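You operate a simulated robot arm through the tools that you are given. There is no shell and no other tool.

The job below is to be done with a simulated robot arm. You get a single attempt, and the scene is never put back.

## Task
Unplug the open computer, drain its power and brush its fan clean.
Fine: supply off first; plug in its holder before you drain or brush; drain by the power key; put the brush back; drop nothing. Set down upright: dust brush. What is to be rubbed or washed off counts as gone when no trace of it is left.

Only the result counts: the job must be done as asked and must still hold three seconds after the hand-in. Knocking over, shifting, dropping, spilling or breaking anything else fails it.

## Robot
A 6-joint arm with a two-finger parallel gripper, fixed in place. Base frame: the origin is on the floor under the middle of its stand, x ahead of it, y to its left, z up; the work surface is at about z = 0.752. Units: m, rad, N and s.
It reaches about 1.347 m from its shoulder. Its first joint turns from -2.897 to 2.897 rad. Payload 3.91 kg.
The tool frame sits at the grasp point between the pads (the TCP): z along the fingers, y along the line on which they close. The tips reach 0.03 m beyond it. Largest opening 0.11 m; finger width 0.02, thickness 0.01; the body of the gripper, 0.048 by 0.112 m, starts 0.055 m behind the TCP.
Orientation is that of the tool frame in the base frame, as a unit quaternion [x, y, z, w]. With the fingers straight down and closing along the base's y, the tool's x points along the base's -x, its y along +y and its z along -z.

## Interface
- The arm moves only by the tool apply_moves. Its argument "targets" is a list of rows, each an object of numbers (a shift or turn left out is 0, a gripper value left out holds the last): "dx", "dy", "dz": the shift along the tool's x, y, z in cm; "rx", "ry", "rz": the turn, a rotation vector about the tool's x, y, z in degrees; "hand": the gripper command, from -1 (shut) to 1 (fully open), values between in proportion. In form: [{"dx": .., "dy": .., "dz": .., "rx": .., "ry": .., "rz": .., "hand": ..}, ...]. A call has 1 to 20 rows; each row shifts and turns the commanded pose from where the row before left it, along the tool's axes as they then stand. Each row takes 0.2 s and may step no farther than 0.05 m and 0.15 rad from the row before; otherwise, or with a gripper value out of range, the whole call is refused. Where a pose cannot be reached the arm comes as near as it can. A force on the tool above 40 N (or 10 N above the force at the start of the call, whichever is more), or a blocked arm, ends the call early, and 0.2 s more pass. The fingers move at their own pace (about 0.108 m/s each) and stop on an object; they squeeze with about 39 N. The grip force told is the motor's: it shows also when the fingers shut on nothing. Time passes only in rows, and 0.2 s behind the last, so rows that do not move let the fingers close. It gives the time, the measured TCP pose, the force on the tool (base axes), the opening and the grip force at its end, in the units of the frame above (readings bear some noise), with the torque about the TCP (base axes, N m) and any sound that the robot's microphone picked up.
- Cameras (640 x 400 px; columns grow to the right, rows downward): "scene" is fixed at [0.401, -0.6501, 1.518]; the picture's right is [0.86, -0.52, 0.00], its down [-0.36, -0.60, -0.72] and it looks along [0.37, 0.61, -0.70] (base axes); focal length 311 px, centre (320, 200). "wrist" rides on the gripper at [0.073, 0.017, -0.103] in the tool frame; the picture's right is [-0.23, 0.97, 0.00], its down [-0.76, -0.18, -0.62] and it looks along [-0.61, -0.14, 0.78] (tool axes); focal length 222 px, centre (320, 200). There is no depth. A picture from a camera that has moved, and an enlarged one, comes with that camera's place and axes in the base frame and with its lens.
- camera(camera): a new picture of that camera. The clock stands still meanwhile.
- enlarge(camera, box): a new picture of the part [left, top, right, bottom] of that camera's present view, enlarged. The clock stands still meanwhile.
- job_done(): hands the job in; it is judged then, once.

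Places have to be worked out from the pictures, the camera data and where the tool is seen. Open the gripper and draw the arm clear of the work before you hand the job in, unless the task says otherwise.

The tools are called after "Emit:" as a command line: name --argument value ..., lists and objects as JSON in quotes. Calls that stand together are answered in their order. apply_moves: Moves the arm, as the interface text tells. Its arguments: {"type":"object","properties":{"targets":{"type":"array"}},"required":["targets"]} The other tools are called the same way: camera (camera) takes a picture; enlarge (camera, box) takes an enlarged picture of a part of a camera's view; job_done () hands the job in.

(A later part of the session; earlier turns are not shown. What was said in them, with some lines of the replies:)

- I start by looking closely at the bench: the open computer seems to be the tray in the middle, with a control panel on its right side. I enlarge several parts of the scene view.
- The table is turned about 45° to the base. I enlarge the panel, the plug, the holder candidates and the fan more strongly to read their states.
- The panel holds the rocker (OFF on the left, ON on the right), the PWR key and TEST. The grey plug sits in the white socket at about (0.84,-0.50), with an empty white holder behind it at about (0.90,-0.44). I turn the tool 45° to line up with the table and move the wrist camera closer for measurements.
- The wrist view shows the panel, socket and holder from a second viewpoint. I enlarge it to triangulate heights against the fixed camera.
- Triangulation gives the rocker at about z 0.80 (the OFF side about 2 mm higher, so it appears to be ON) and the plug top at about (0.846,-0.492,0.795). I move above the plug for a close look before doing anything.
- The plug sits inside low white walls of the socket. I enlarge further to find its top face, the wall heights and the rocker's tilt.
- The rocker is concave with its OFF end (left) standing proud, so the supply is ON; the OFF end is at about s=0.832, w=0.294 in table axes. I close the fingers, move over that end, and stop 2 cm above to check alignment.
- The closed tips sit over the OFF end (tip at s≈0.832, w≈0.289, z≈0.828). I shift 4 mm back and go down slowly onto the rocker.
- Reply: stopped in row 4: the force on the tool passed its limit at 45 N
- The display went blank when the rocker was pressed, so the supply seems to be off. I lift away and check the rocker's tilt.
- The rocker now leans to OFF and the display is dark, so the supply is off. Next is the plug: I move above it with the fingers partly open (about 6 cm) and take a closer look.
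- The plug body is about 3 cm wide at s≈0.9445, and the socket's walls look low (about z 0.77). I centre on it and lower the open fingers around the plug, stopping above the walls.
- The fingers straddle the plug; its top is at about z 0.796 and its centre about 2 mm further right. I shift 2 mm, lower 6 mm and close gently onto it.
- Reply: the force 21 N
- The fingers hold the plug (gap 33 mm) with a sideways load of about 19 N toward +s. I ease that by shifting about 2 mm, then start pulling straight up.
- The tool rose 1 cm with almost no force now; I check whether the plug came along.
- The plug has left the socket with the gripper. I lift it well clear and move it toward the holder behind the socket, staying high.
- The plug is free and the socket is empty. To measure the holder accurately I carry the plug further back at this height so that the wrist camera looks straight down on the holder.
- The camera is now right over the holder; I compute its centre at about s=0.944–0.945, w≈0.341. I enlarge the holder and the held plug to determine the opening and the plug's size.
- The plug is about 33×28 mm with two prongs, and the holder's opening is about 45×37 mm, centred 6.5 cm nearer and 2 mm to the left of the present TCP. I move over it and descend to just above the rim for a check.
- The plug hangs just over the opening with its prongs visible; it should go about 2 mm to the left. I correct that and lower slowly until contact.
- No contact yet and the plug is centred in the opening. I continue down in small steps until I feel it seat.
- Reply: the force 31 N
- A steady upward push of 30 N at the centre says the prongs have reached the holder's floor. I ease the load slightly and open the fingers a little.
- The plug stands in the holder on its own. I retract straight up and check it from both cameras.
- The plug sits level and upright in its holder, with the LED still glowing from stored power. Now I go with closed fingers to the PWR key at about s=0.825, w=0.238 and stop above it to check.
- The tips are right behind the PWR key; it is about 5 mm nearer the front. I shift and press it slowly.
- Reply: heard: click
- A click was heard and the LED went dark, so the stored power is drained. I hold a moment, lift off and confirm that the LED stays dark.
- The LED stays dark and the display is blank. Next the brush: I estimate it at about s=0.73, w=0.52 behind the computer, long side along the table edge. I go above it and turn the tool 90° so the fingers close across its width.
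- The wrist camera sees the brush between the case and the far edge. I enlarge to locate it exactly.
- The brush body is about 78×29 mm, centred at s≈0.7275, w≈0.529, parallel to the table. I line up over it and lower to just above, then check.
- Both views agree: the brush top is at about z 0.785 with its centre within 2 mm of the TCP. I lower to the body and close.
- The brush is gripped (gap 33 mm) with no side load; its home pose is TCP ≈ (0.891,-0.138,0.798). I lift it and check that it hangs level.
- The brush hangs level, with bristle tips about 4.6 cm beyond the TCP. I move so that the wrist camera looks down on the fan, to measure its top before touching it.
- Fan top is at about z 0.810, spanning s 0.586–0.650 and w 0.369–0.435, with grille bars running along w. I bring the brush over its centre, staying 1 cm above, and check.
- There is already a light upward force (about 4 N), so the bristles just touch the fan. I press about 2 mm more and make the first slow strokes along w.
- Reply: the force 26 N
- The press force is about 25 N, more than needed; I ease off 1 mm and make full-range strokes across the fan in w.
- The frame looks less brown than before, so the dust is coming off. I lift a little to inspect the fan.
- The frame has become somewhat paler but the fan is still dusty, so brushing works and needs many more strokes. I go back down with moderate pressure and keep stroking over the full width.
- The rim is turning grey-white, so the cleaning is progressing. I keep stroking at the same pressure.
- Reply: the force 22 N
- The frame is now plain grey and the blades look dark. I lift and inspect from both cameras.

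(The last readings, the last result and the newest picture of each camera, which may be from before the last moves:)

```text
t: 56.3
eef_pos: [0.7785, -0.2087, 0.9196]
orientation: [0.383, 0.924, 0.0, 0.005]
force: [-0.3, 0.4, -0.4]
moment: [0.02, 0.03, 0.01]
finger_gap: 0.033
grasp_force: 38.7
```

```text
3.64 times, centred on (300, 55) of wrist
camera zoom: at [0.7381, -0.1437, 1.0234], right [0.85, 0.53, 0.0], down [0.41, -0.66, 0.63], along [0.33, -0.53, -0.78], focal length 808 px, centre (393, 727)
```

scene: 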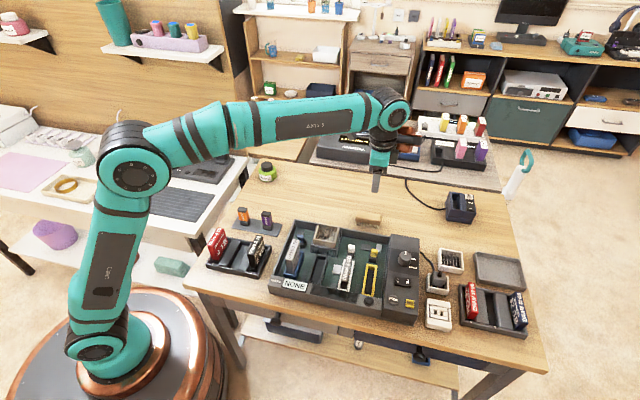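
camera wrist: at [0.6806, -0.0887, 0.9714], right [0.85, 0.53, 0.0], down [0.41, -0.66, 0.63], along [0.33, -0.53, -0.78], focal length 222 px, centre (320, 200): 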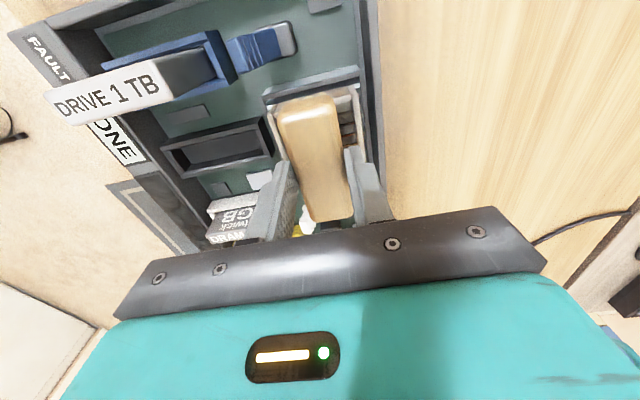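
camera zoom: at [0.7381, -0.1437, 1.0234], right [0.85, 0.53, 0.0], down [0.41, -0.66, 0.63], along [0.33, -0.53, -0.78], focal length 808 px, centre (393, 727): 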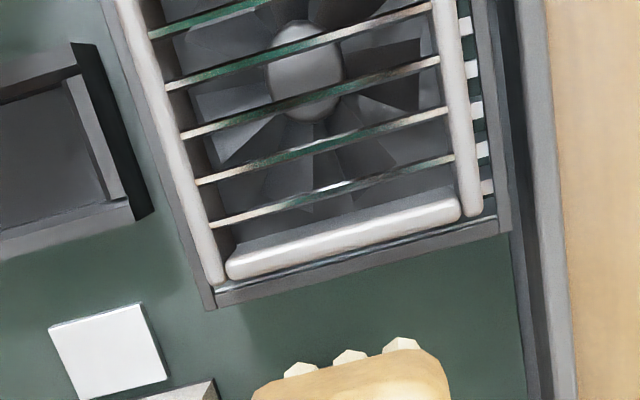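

Nearly all dust is gone, but a faint warm tint may remain on the frame. I brush another full round to be sure and compare afterwards.

Emit:
apply_moves --targets '[{"dx": 4}, {"dx": 4}, {"dz": 3}, {"dz": 2.0}, {"dy": 1.6}, {"dy": 1.6}, {"dy": -1.6}, {"dy": -1.6}, {"dy": -1.6}, {"dy": -1.6}, {"dy": 1.6}, {"dy": 1.6}, {"dy": 1.6}, {"dy": 1.6}, {"dy": -1.6}, {"dy": -1.6}, {"dy": -1.6}, {"dy": -1.6}, {"dy": 1.6}, {"dy": 1.6}]'

Emit:
apply_moves --targets '[{"dy": 1.6}, {"dy": 1.6}, {"dy": -1.6}, {"dy": -1.6}, {"dy": -1.6}, {"dy": -1.6}, {"dy": 1.6}, {"dy": 1.6}, {"dy": 1.6}, {"dy": 1.6}, {"dy": -1.6}, {"dy": -1.6}, {"dz": -2}, {"dz": -3}, {"dx": -4}, {"dx": -4}, {}]'

Emit:
enlarge --camera "scene" --box '[300, 215, 350, 255]'

Emit:
enlarge --camera "wrist" --box '[230, 0, 370, 110]'

```text
t: 60.5
eef_pos: [0.722, -0.1544, 0.867]
orientation: [0.383, 0.924, -0.001, 0.004]
force: [-0.3, 0.1, 1.4]
moment: [-0.02, 0.09, 0.0]
finger_gap: 0.0326
grasp_force: 39.0
```

```text
t: 64.1
eef_pos: [0.7804, -0.2137, 0.918]
orientation: [0.383, 0.924, -0.001, 0.005]
force: [-0.9, 0.7, -0.3]
moment: [0.03, -0.02, 0.02]
finger_gap: 0.0329
grasp_force: 38.9
```

```text
10.00 times, centred on (325, 235) of scene
camera zoom: at [0.401, -0.6501, 1.518], right [0.86, -0.52, 0.0], down [-0.36, -0.6, -0.72], along [0.37, 0.61, -0.7], focal length 3112 px, centre (270, -150)
```

zoom: 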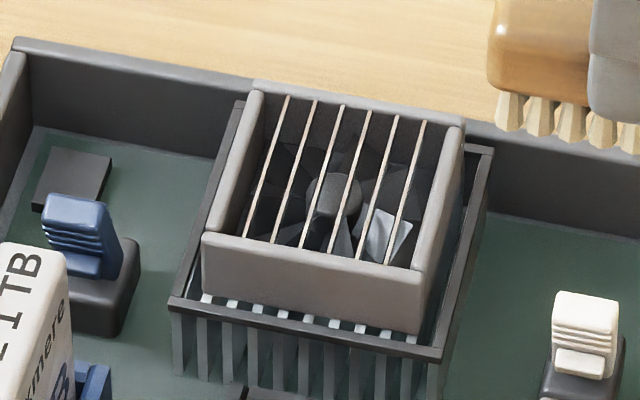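

```text
3.64 times, centred on (300, 55) of wrist
camera zoom: at [0.7403, -0.1498, 1.0216], right [0.85, 0.53, 0.0], down [0.41, -0.66, 0.63], along [0.33, -0.53, -0.78], focal length 808 px, centre (393, 727)
```

zoom: 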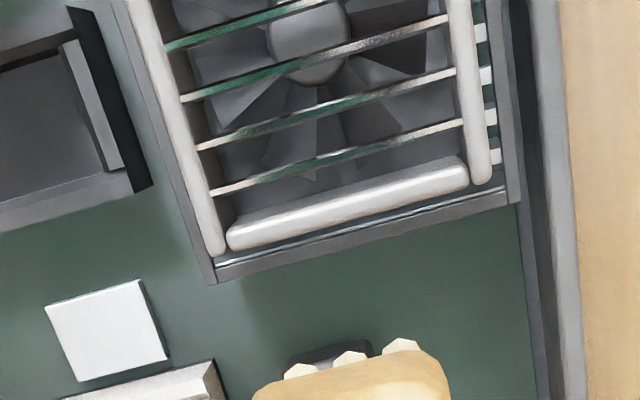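

The fan looks unchanged between the last two inspections, which suggests the dust is gone, but contact was light that time. I do one more round with firmer pressure and slightly shifted along s to cover the edges, then compare again.

Emit:
apply_moves --targets '[{"dx": 4}, {"dx": 4.3}, {"dz": 3}, {"dz": 2.08}, {"dy": 1.6}, {"dy": 1.6}, {"dy": -1.6}, {"dy": -1.6}, {"dy": -1.6}, {"dy": -1.6}, {"dx": 0.4, "dy": 1.6}, {"dy": 1.6}, {"dy": 1.6}, {"dy": 1.6}, {"dy": -1.6}, {"dy": -1.6}, {"dy": -1.6}, {"dy": -1.6}, {"dy": 1.6}, {"dy": 1.6}]'

Emit:
camera --camera "scene"

```text
t: 68.3
eef_pos: [0.7175, -0.1493, 0.8681]
orientation: [0.382, 0.924, -0.001, 0.005]
force: [-0.1, 0.1, -0.7]
moment: [0.02, -0.01, -0.01]
finger_gap: 0.0329
grasp_force: 39.0
```

```text
taken
```

scene: 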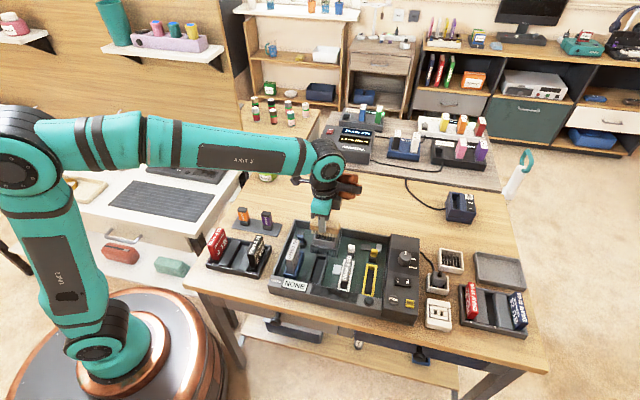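

The force reads zero here, so the brush was only skimming. I press down in half-millimetre steps until there is a clear contact and stroke again.

Emit:
apply_moves --targets '[{"dz": 0.1}, {"dz": 0.05}, {}]'

```text
t: 69.1
eef_pos: [0.7165, -0.1483, 0.8663]
orientation: [0.383, 0.924, 0.0, 0.005]
force: [1.4, 0.1, 24.5]
moment: [-0.06, 0.03, 0.0]
finger_gap: 0.0328
grasp_force: 38.7
```

Now there is a firm contact of about 24 N. I stroke across the full fan several times at this pressure.

Emit:
apply_moves --targets '[{"dz": -0.03, "dy": 1.2}, {"dy": 1.2}, {"dy": 0.8}, {"dy": -1.6}, {"dy": -1.6}, {"dy": -1.6}, {"dy": -1.6}, {"dy": 1.6}, {"dy": 1.6}, {"dy": 1.6}, {"dy": 1.6}, {"dx": -0.6, "dy": -1.6}, {"dy": -1.6}, {"dy": -1.6}, {"dy": -1.6}, {"dy": 1.6}, {"dy": 1.6}, {"dy": 1.6}, {"dy": 1.6}, {"dy": -1.6}]'

Emit:
apply_moves --targets '[{"dy": -1.6}, {"dx": -0.4, "dy": -1.6}, {"dy": -1.6}, {"dy": 1.6}, {"dy": 1.6}, {"dy": 1.6}, {"dy": 1.6}, {"dy": -1.6}, {"dy": -1.6}]'

Emit:
apply_moves --targets '[{"dz": -2}, {"dz": -3}, {"dx": -4}, {"dx": -4}, {}]'

Emit:
enlarge --camera "scene" --box '[300, 215, 350, 255]'

Emit:
enlarge --camera "wrist" --box '[230, 0, 370, 110]'

```text
t: 73.3
eef_pos: [0.7301, -0.1422, 0.8666]
orientation: [0.383, 0.924, 0.0, 0.003]
force: [0.2, 0.1, -0.2]
moment: [-0.01, 0.01, 0.0]
finger_gap: 0.0329
grasp_force: 38.9
```

```text
t: 75.3
eef_pos: [0.7229, -0.1557, 0.8657]
orientation: [0.383, 0.924, 0.0, 0.004]
force: [0.0, 0.3, -0.2]
moment: [0.0, 0.02, -0.03]
finger_gap: 0.0329
grasp_force: 39.3
```

```text
t: 76.5
eef_pos: [0.7787, -0.2139, 0.9146]
orientation: [0.383, 0.924, -0.001, 0.003]
force: [-0.4, -0.2, -1.0]
moment: [-0.02, -0.01, -0.01]
finger_gap: 0.0331
grasp_force: 38.9
```

```text
10.00 times, centred on (325, 235) of scene
camera zoom: at [0.401, -0.6501, 1.518], right [0.86, -0.52, 0.0], down [-0.36, -0.6, -0.72], along [0.37, 0.61, -0.7], focal length 3112 px, centre (270, -150)
```

zoom: 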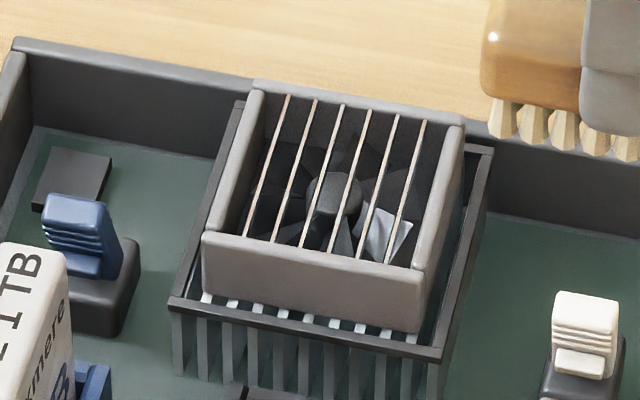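

```text
3.64 times, centred on (300, 55) of wrist
camera zoom: at [0.7382, -0.1496, 1.0177], right [0.85, 0.53, 0.0], down [0.41, -0.66, 0.63], along [0.33, -0.53, -0.78], focal length 808 px, centre (393, 727)
```

zoom: 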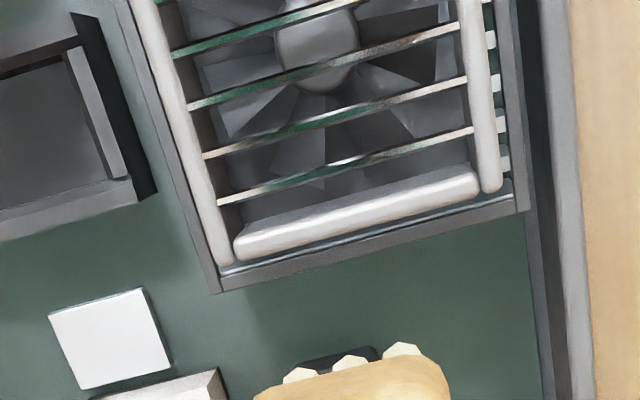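

The fan looks the same grey as in the last two inspections. I look at the maximum enlargement for any remaining specks, next to the clean spare fan for comparison.

Emit:
enlarge --camera "scene" --box '[312, 222, 340, 250]'

Emit:
enlarge --camera "scene" --box '[435, 245, 467, 275]'

Emit:
enlarge --camera "wrist" --box '[255, 0, 350, 75]'

```text
14.29 times, centred on (326, 236) of scene
camera zoom: at [0.401, -0.6501, 1.518], right [0.86, -0.52, 0.0], down [-0.36, -0.6, -0.72], along [0.37, 0.61, -0.7], focal length 4445 px, centre (234, -314)
```

zoom: 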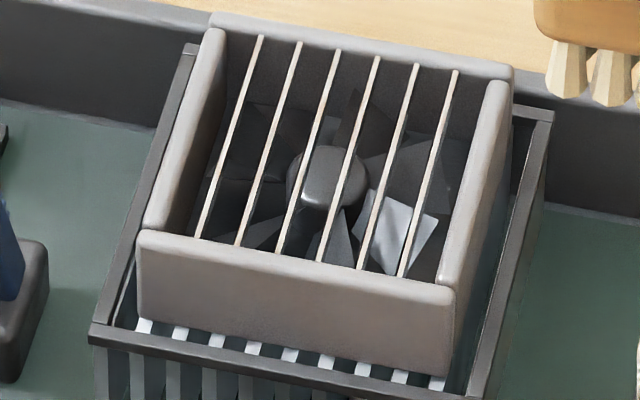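

```text
13.33 times, centred on (451, 260) of scene
camera zoom: at [0.401, -0.6501, 1.518], right [0.86, -0.52, 0.0], down [-0.36, -0.6, -0.72], along [0.37, 0.61, -0.7], focal length 4149 px, centre (-1427, -600)
```

zoom: 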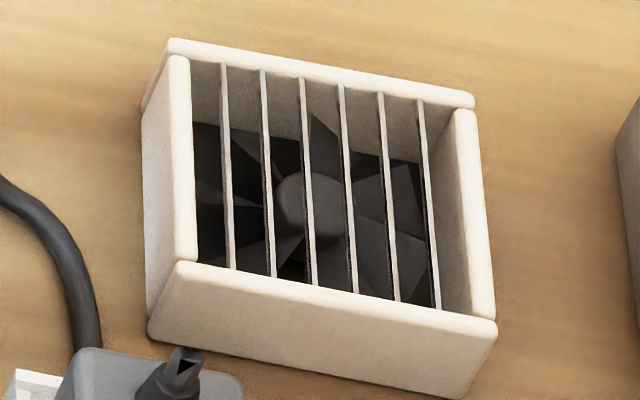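

```text
5.33 times, centred on (302, 38) of wrist
camera zoom: at [0.7382, -0.1496, 1.0177], right [0.85, 0.53, 0.0], down [0.41, -0.66, 0.63], along [0.33, -0.53, -0.78], focal length 1185 px, centre (413, 1067)
```

zoom: 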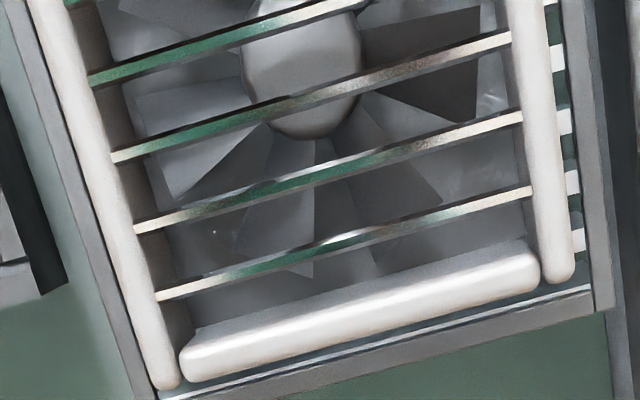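

Blades and hub are dark and clean like the spare's. For certainty I make one last pass with verified contact: first lower to just touching and read the force.

Emit:
apply_moves --targets '[{"dx": 4}, {"dx": 4.2}, {"dz": 3}, {"dz": 1.9}, {"dz": 0.1}, {}]'

```text
t: 77.9
eef_pos: [0.7238, -0.1546, 0.865]
orientation: [0.383, 0.924, 0.0, 0.005]
force: [0.4, -0.5, 7.5]
moment: [0.09, -0.01, 0.0]
finger_gap: 0.0332
grasp_force: 39.6
```

Contact is felt (7.5 N). I press half a millimetre more and stroke the full width a few times.

Emit:
apply_moves --targets '[{"dz": 0.05, "dy": 1.0}, {"dy": 1.0}, {"dy": 1.0}, {"dy": -1.5}, {"dy": -1.5}, {"dy": -1.5}, {"dy": -1.5}, {"dy": 1.5}, {"dy": 1.5}, {}]'

Emit:
apply_moves --targets '[{"dz": 0.03, "dy": 1.5}, {"dy": 1.5}, {"dy": -1.5}, {"dy": -1.5}, {"dy": -1.5}, {"dy": -1.5}, {"dy": 1.5}, {"dy": 1.5}, {}]'

Emit:
apply_moves --targets '[{"dz": 0.02, "dy": 1.5}, {"dy": 1.5}, {"dy": -1.5}, {"dy": -1.5}, {"dy": -1.5}, {"dy": -1.5}, {"dy": 1.5}, {"dy": 1.5}, {}]'

Emit:
apply_moves --targets '[{"dz": -2}, {"dz": -3}, {"dx": -4}, {"dx": -4}, {}]'

Emit:
enlarge --camera "scene" --box '[312, 222, 340, 250]'

Emit:
enlarge --camera "wrist" --box '[230, 0, 370, 110]'

Emit:
enlarge --camera "scene" --box '[340, 190, 410, 240]'

```text
t: 80.1
eef_pos: [0.7216, -0.1545, 0.8646]
orientation: [0.383, 0.924, -0.001, 0.003]
force: [-1.2, -3.3, 9.7]
moment: [-0.27, 0.08, -0.08]
finger_gap: 0.0329
grasp_force: 38.8
```

```text
t: 82.1
eef_pos: [0.7219, -0.156, 0.8641]
orientation: [0.382, 0.924, -0.001, 0.006]
force: [-3.6, -3.3, 22.7]
moment: [-0.13, 0.3, 0.0]
finger_gap: 0.0329
grasp_force: 38.7
```

```text
t: 84.1
eef_pos: [0.7239, -0.1548, 0.8631]
orientation: [0.383, 0.924, -0.001, 0.003]
force: [0.1, -0.1, 0.0]
moment: [-0.03, -0.03, -0.02]
finger_gap: 0.0328
grasp_force: 39.2
```

```text
t: 85.3
eef_pos: [0.7796, -0.2101, 0.9167]
orientation: [0.382, 0.924, 0.0, 0.003]
force: [0.1, 0.2, -0.7]
moment: [-0.01, 0.01, 0.01]
finger_gap: 0.0328
grasp_force: 39.3
```

```text
14.29 times, centred on (326, 236) of scene
camera zoom: at [0.401, -0.6501, 1.518], right [0.86, -0.52, 0.0], down [-0.36, -0.6, -0.72], along [0.37, 0.61, -0.7], focal length 4445 px, centre (234, -314)
```

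zoom: 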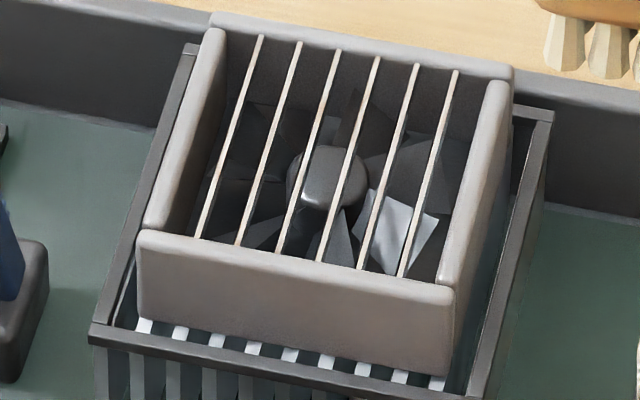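

```text
3.64 times, centred on (300, 55) of wrist
camera zoom: at [0.7398, -0.146, 1.0195], right [0.85, 0.53, 0.0], down [0.41, -0.66, 0.63], along [0.33, -0.53, -0.78], focal length 808 px, centre (393, 727)
```

zoom: 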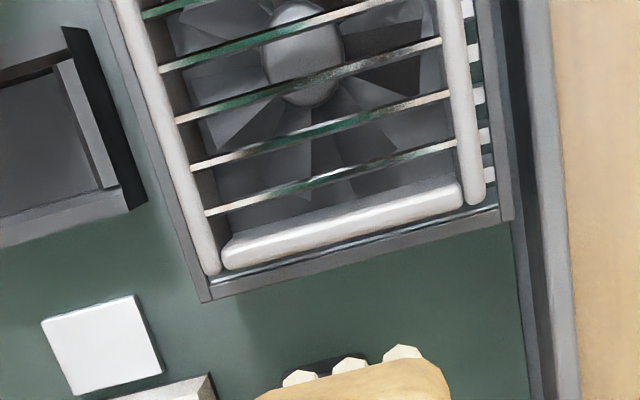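

```text
8.00 times, centred on (375, 215) of scene
camera zoom: at [0.401, -0.6501, 1.518], right [0.86, -0.52, 0.0], down [-0.36, -0.6, -0.72], along [0.37, 0.61, -0.7], focal length 2489 px, centre (-120, 80)
```

zoom: 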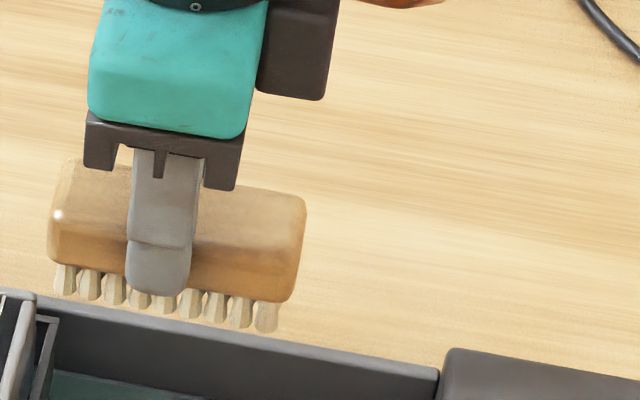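

No further change with 10–23 N of real contact, so the fan is clean. The brush has slid up about 4 mm in the grip but is level. I carry it back above its original place.

Emit:
apply_moves --targets '[{"dx": -0.7, "dy": 3.2}, {"dx": -0.7, "dy": 3.2}, {"dx": -0.7, "dy": 3.2}, {"dx": -0.7, "dy": 3.15}, {"dz": 3}, {"dz": 3}, {}]'

Emit:
enlarge --camera "wrist" --box '[240, 60, 400, 220]'

Emit:
enlarge --camera "scene" --box '[330, 180, 410, 240]'

```text
t: 86.9
eef_pos: [0.8883, -0.1409, 0.8553]
orientation: [0.383, 0.924, 0.0, 0.004]
force: [-0.6, 0.0, -0.9]
moment: [0.02, 0.0, 0.04]
finger_gap: 0.0331
grasp_force: 38.7
```

```text
2.50 times, centred on (320, 140) of wrist
camera zoom: at [0.848, -0.0755, 0.9571], right [0.85, 0.53, 0.0], down [0.41, -0.66, 0.63], along [0.33, -0.53, -0.78], focal length 555 px, centre (320, 350)
```

zoom: 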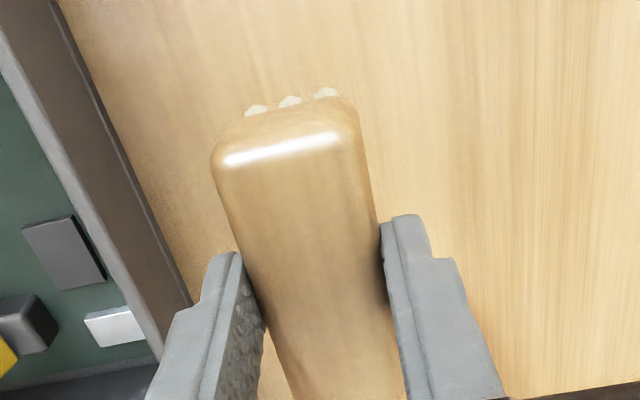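

```text
6.67 times, centred on (370, 210) of scene
camera zoom: at [0.401, -0.6501, 1.518], right [0.86, -0.52, 0.0], down [-0.36, -0.6, -0.72], along [0.37, 0.61, -0.7], focal length 2074 px, centre (-13, 133)
```

zoom: 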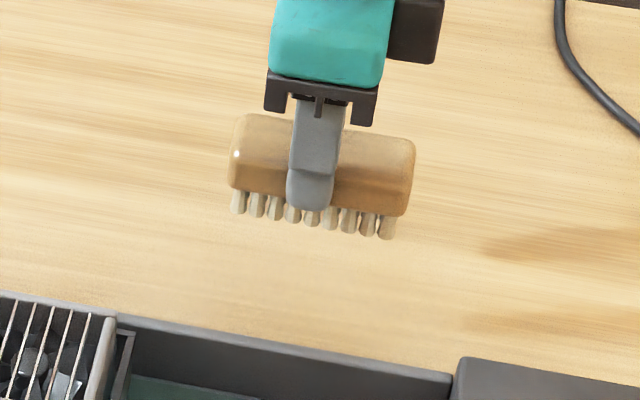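

The brush is level over its home spot (s≈0.727, w≈0.529). I lower it, slowly at the end, until the bristles touch the table.

Emit:
apply_moves --targets '[{"dz": 2.5, "dy": 0.1}, {"dz": 1.5}, {"dz": 1.0}, {"dz": 0.5}, {"dz": 0.2}, {"dz": 0.2}, {}]'

Emit:
enlarge --camera "scene" --box '[330, 190, 410, 240]'

```text
t: 88.5
eef_pos: [0.8896, -0.1407, 0.7971]
orientation: [0.382, 0.924, -0.001, 0.004]
force: [-0.8, 0.1, -0.1]
moment: [-0.01, -0.02, -0.01]
finger_gap: 0.0331
grasp_force: 38.8
```

```text
8.00 times, centred on (370, 215) of scene
camera zoom: at [0.401, -0.6501, 1.518], right [0.86, -0.52, 0.0], down [-0.36, -0.6, -0.72], along [0.37, 0.61, -0.7], focal length 2489 px, centre (-80, 80)
```

zoom: 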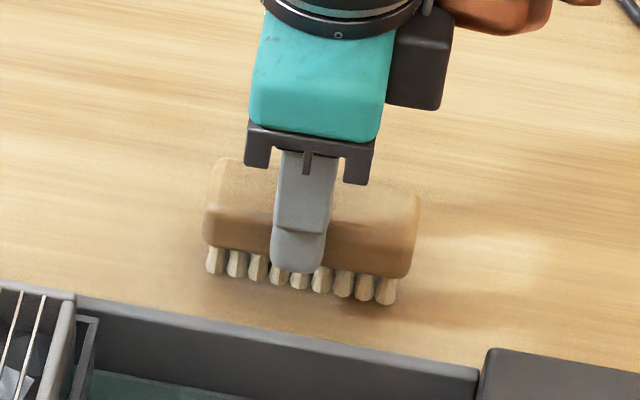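

No contact yet at TCP z 0.797, which fits the 4 mm slip. I go on in 1 mm steps until the force rises.

Emit:
apply_moves --targets '[{"dz": 0.1}, {"dz": 0.1}, {"dz": 0.1}, {}]'

```text
t: 89.5
eef_pos: [0.8898, -0.1421, 0.7931]
orientation: [0.382, 0.924, 0.0, 0.003]
force: [0.3, 0.3, 0.3]
moment: [-0.03, 0.0, -0.02]
finger_gap: 0.0331
grasp_force: 38.7
```

Emit:
apply_moves --targets '[{"dz": 0.1}, {"dz": 0.1}, {}]'

```text
t: 90.3
eef_pos: [0.89, -0.1418, 0.793]
orientation: [0.383, 0.924, -0.001, 0.006]
force: [2.6, -3.0, 26.5]
moment: [-0.06, 0.05, -0.03]
finger_gap: 0.033
grasp_force: 38.5
```

The bristles now rest on the table (26 N). I ease off by about 1 mm and open the fingers slowly.

Emit:
apply_moves --targets '[{"dz": -0.1}, {"hand": -0.35}, {"hand": -0.25}, {"hand": -0.1}, {"hand": 0.1}, {}]'

Emit:
enlarge --camera "scene" --box '[330, 190, 410, 240]'

Emit:
enlarge --camera "wrist" --box '[240, 60, 400, 220]'

```text
t: 91.7
eef_pos: [0.8899, -0.1396, 0.7916]
orientation: [0.383, 0.924, -0.001, 0.002]
force: [0.4, 0.0, -0.2]
moment: [0.0, -0.02, -0.04]
finger_gap: 0.0606
grasp_force: 0.1
```

```text
8.00 times, centred on (370, 215) of scene
camera zoom: at [0.401, -0.6501, 1.518], right [0.86, -0.52, 0.0], down [-0.36, -0.6, -0.72], along [0.37, 0.61, -0.7], focal length 2489 px, centre (-80, 80)
```

zoom: 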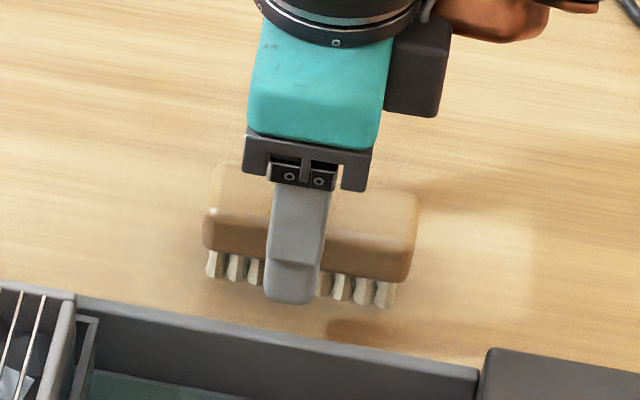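

```text
2.50 times, centred on (320, 140) of wrist
camera zoom: at [0.85, -0.076, 0.8951], right [0.85, 0.53, 0.0], down [0.41, -0.66, 0.63], along [0.33, -0.53, -0.78], focal length 555 px, centre (320, 350)
```

zoom: 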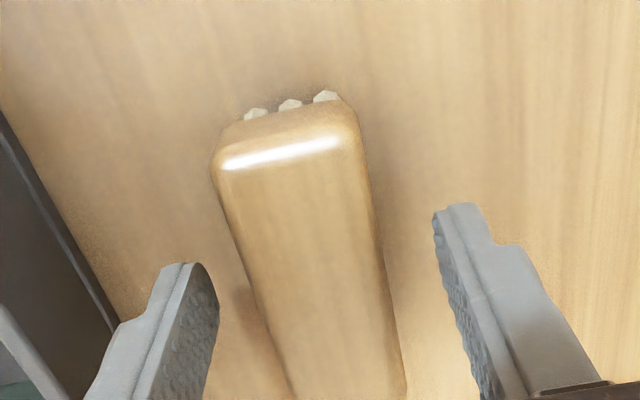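

The brush stands upright on its bristles at its original spot and the fingers are clear of it. I rise straight up and back the arm away, then check the whole scene.

Emit:
apply_moves --targets '[{"dz": -1}, {"dz": -2}, {"dz": -3}, {"dz": -4}, {"dz": -4.5}, {"dz": -4.5}, {"dz": -4.5}, {}]'

Emit:
camera --camera "scene"

Emit:
enlarge --camera "scene" --box '[280, 195, 460, 335]'

Emit:
enlarge --camera "scene" --box '[340, 195, 400, 240]'

Emit:
camera --camera "wrist"

```text
t: 93.5
eef_pos: [0.8881, -0.1365, 1.0272]
orientation: [0.383, 0.924, 0.0, 0.004]
force: [0.1, -0.4, -0.8]
moment: [-0.03, 0.01, -0.02]
finger_gap: 0.0606
grasp_force: 0.1
```

```text
taken
```

scene: 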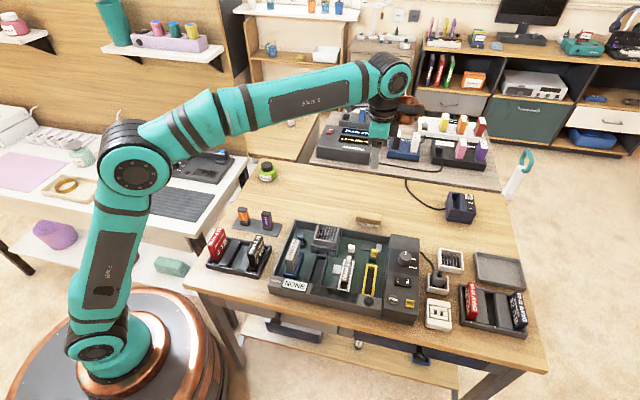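

```text
2.86 times, centred on (370, 265) of scene
camera zoom: at [0.401, -0.6501, 1.518], right [0.86, -0.52, 0.0], down [-0.36, -0.6, -0.72], along [0.37, 0.61, -0.7], focal length 889 px, centre (177, 14)
```

zoom: 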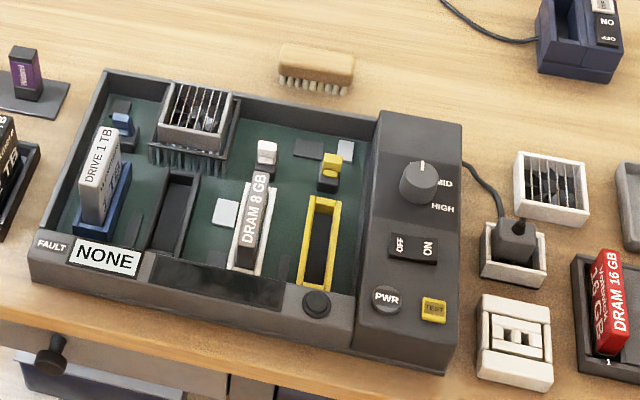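

```text
8.89 times, centred on (370, 218) of scene
camera zoom: at [0.401, -0.6501, 1.518], right [0.86, -0.52, 0.0], down [-0.36, -0.6, -0.72], along [0.37, 0.61, -0.7], focal length 2766 px, centre (-124, 44)
```

zoom: 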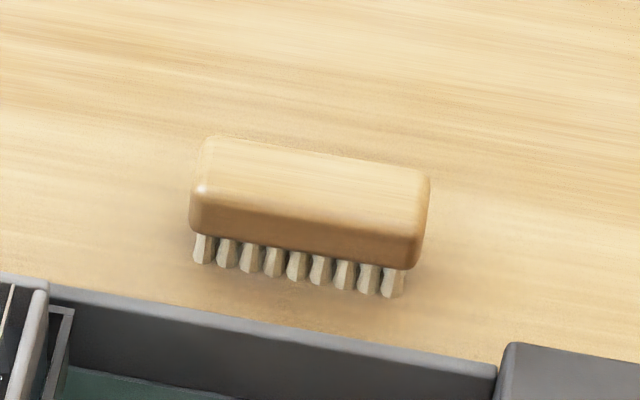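

```text
taken
camera wrist: at [0.8482, -0.073, 1.1312], right [0.85, 0.53, 0.0], down [0.41, -0.66, 0.63], along [0.33, -0.53, -0.78], focal length 222 px, centre (320, 200)
```

wrist: 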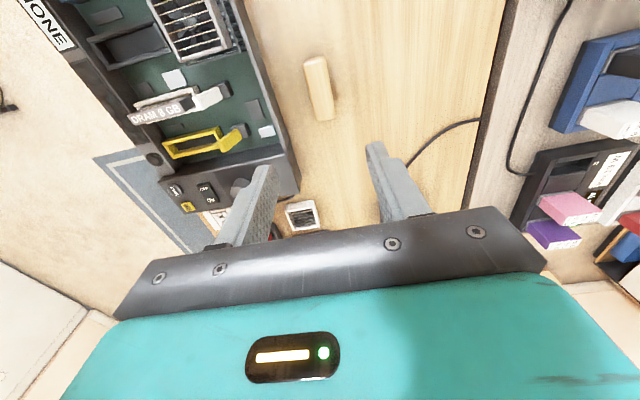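

Everything is in place: plug in its holder, brush upright, LED and display dark. I take a last close look at the fan, now without the arm's shadow, and at the plug.

Emit:
enlarge --camera "scene" --box '[310, 220, 342, 250]'

Emit:
enlarge --camera "scene" --box '[420, 240, 470, 300]'

Emit:
enlarge --camera "wrist" --box '[140, 0, 250, 80]'

```text
13.33 times, centred on (326, 235) of scene
camera zoom: at [0.401, -0.6501, 1.518], right [0.86, -0.52, 0.0], down [-0.36, -0.6, -0.72], along [0.37, 0.61, -0.7], focal length 4149 px, centre (240, -267)
```

zoom: 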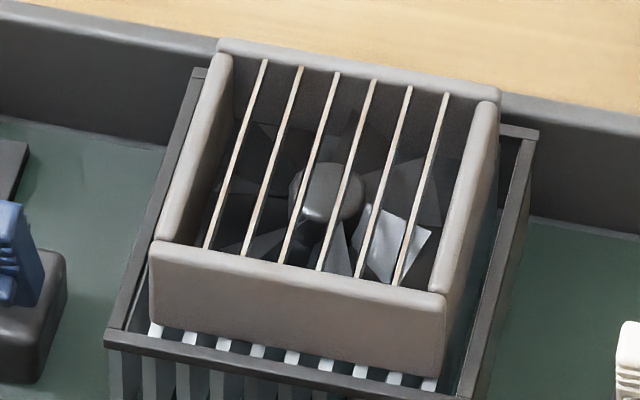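

```text
6.67 times, centred on (445, 270) of scene
camera zoom: at [0.401, -0.6501, 1.518], right [0.86, -0.52, 0.0], down [-0.36, -0.6, -0.72], along [0.37, 0.61, -0.7], focal length 2074 px, centre (-513, -267)
```

zoom: 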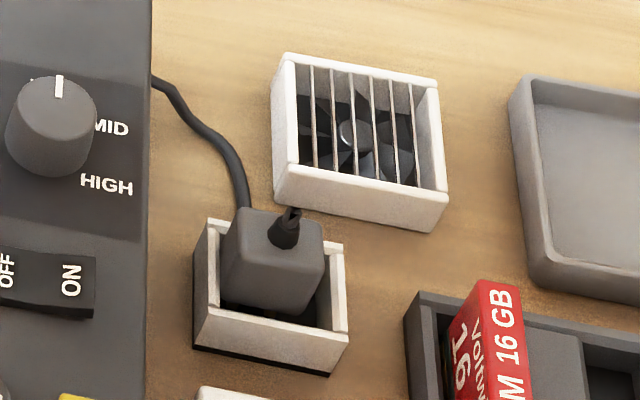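

```text
5.00 times, centred on (195, 40) of wrist
camera zoom: at [0.8482, -0.073, 1.1312], right [0.85, 0.53, 0.0], down [0.41, -0.66, 0.63], along [0.33, -0.53, -0.78], focal length 1111 px, centre (945, 1000)
```

zoom: 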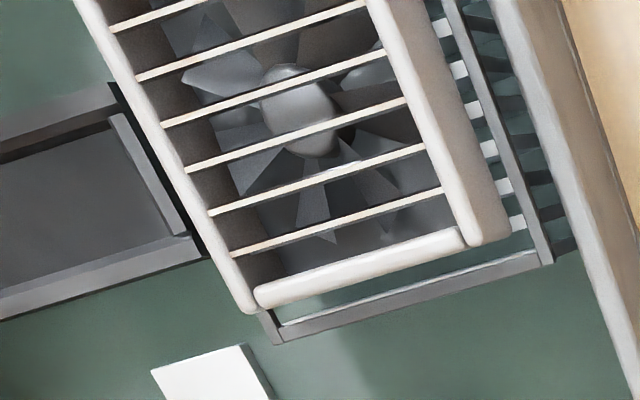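

The fan is clean, and the plug, brush, rocker and LED are all as required. I open the gripper fully and draw the arm a bit further up and away before handing in.

Emit:
apply_moves --targets '[{"dz": -3, "hand": 1}, {"dz": -3}, {"dz": -3, "dx": 2}, {}, {}]'

Emit:
camera --camera "scene"

```text
t: 94.7
eef_pos: [0.874, -0.1245, 1.1186]
orientation: [0.382, 0.924, 0.0, 0.003]
force: [0.1, -0.4, 0.0]
moment: [0.01, 0.03, 0.01]
finger_gap: 0.11
grasp_force: 0.0
```

```text
taken
```

scene: 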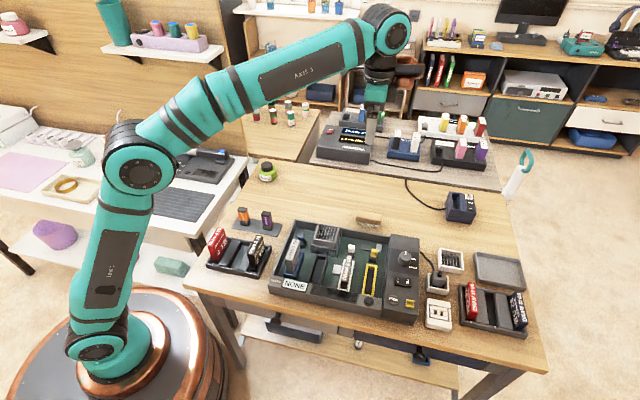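

The last picture shows the arm clear, the gripper open and nothing else moved. The supply is off, the plug is in its holder, the power is drained, the fan is clean and the brush is upright in its place, so I hand the job in.

Emit:
job_done

```text
The job is handed in.
```

I've handed the job in. The computer is unplugged and drained, and its fan is brushed clean. The result of the judging wasn't shown to me.

- **Supply:** I switched it off first with the rocker on the panel, and the display went blank.
- **Plug:** It is out of the socket and standing upright in its holder. I did this before draining or brushing.
- **Drain:** I pressed the PWR key once. It clicked, and the status light went out and stayed out.
- **Fan:** I brushed it until nothing changed between passes. In the last close-ups the frame looks pale and the blades are dark, with no dust that I could see.
- **Brush:** It is back in its place behind the computer, upright on its bristles. It slid up about 4 mm in the grip while brushing but wasn't dropped.

Nothing else looks moved in the last picture. The gripper is open and the arm is clear of the table.
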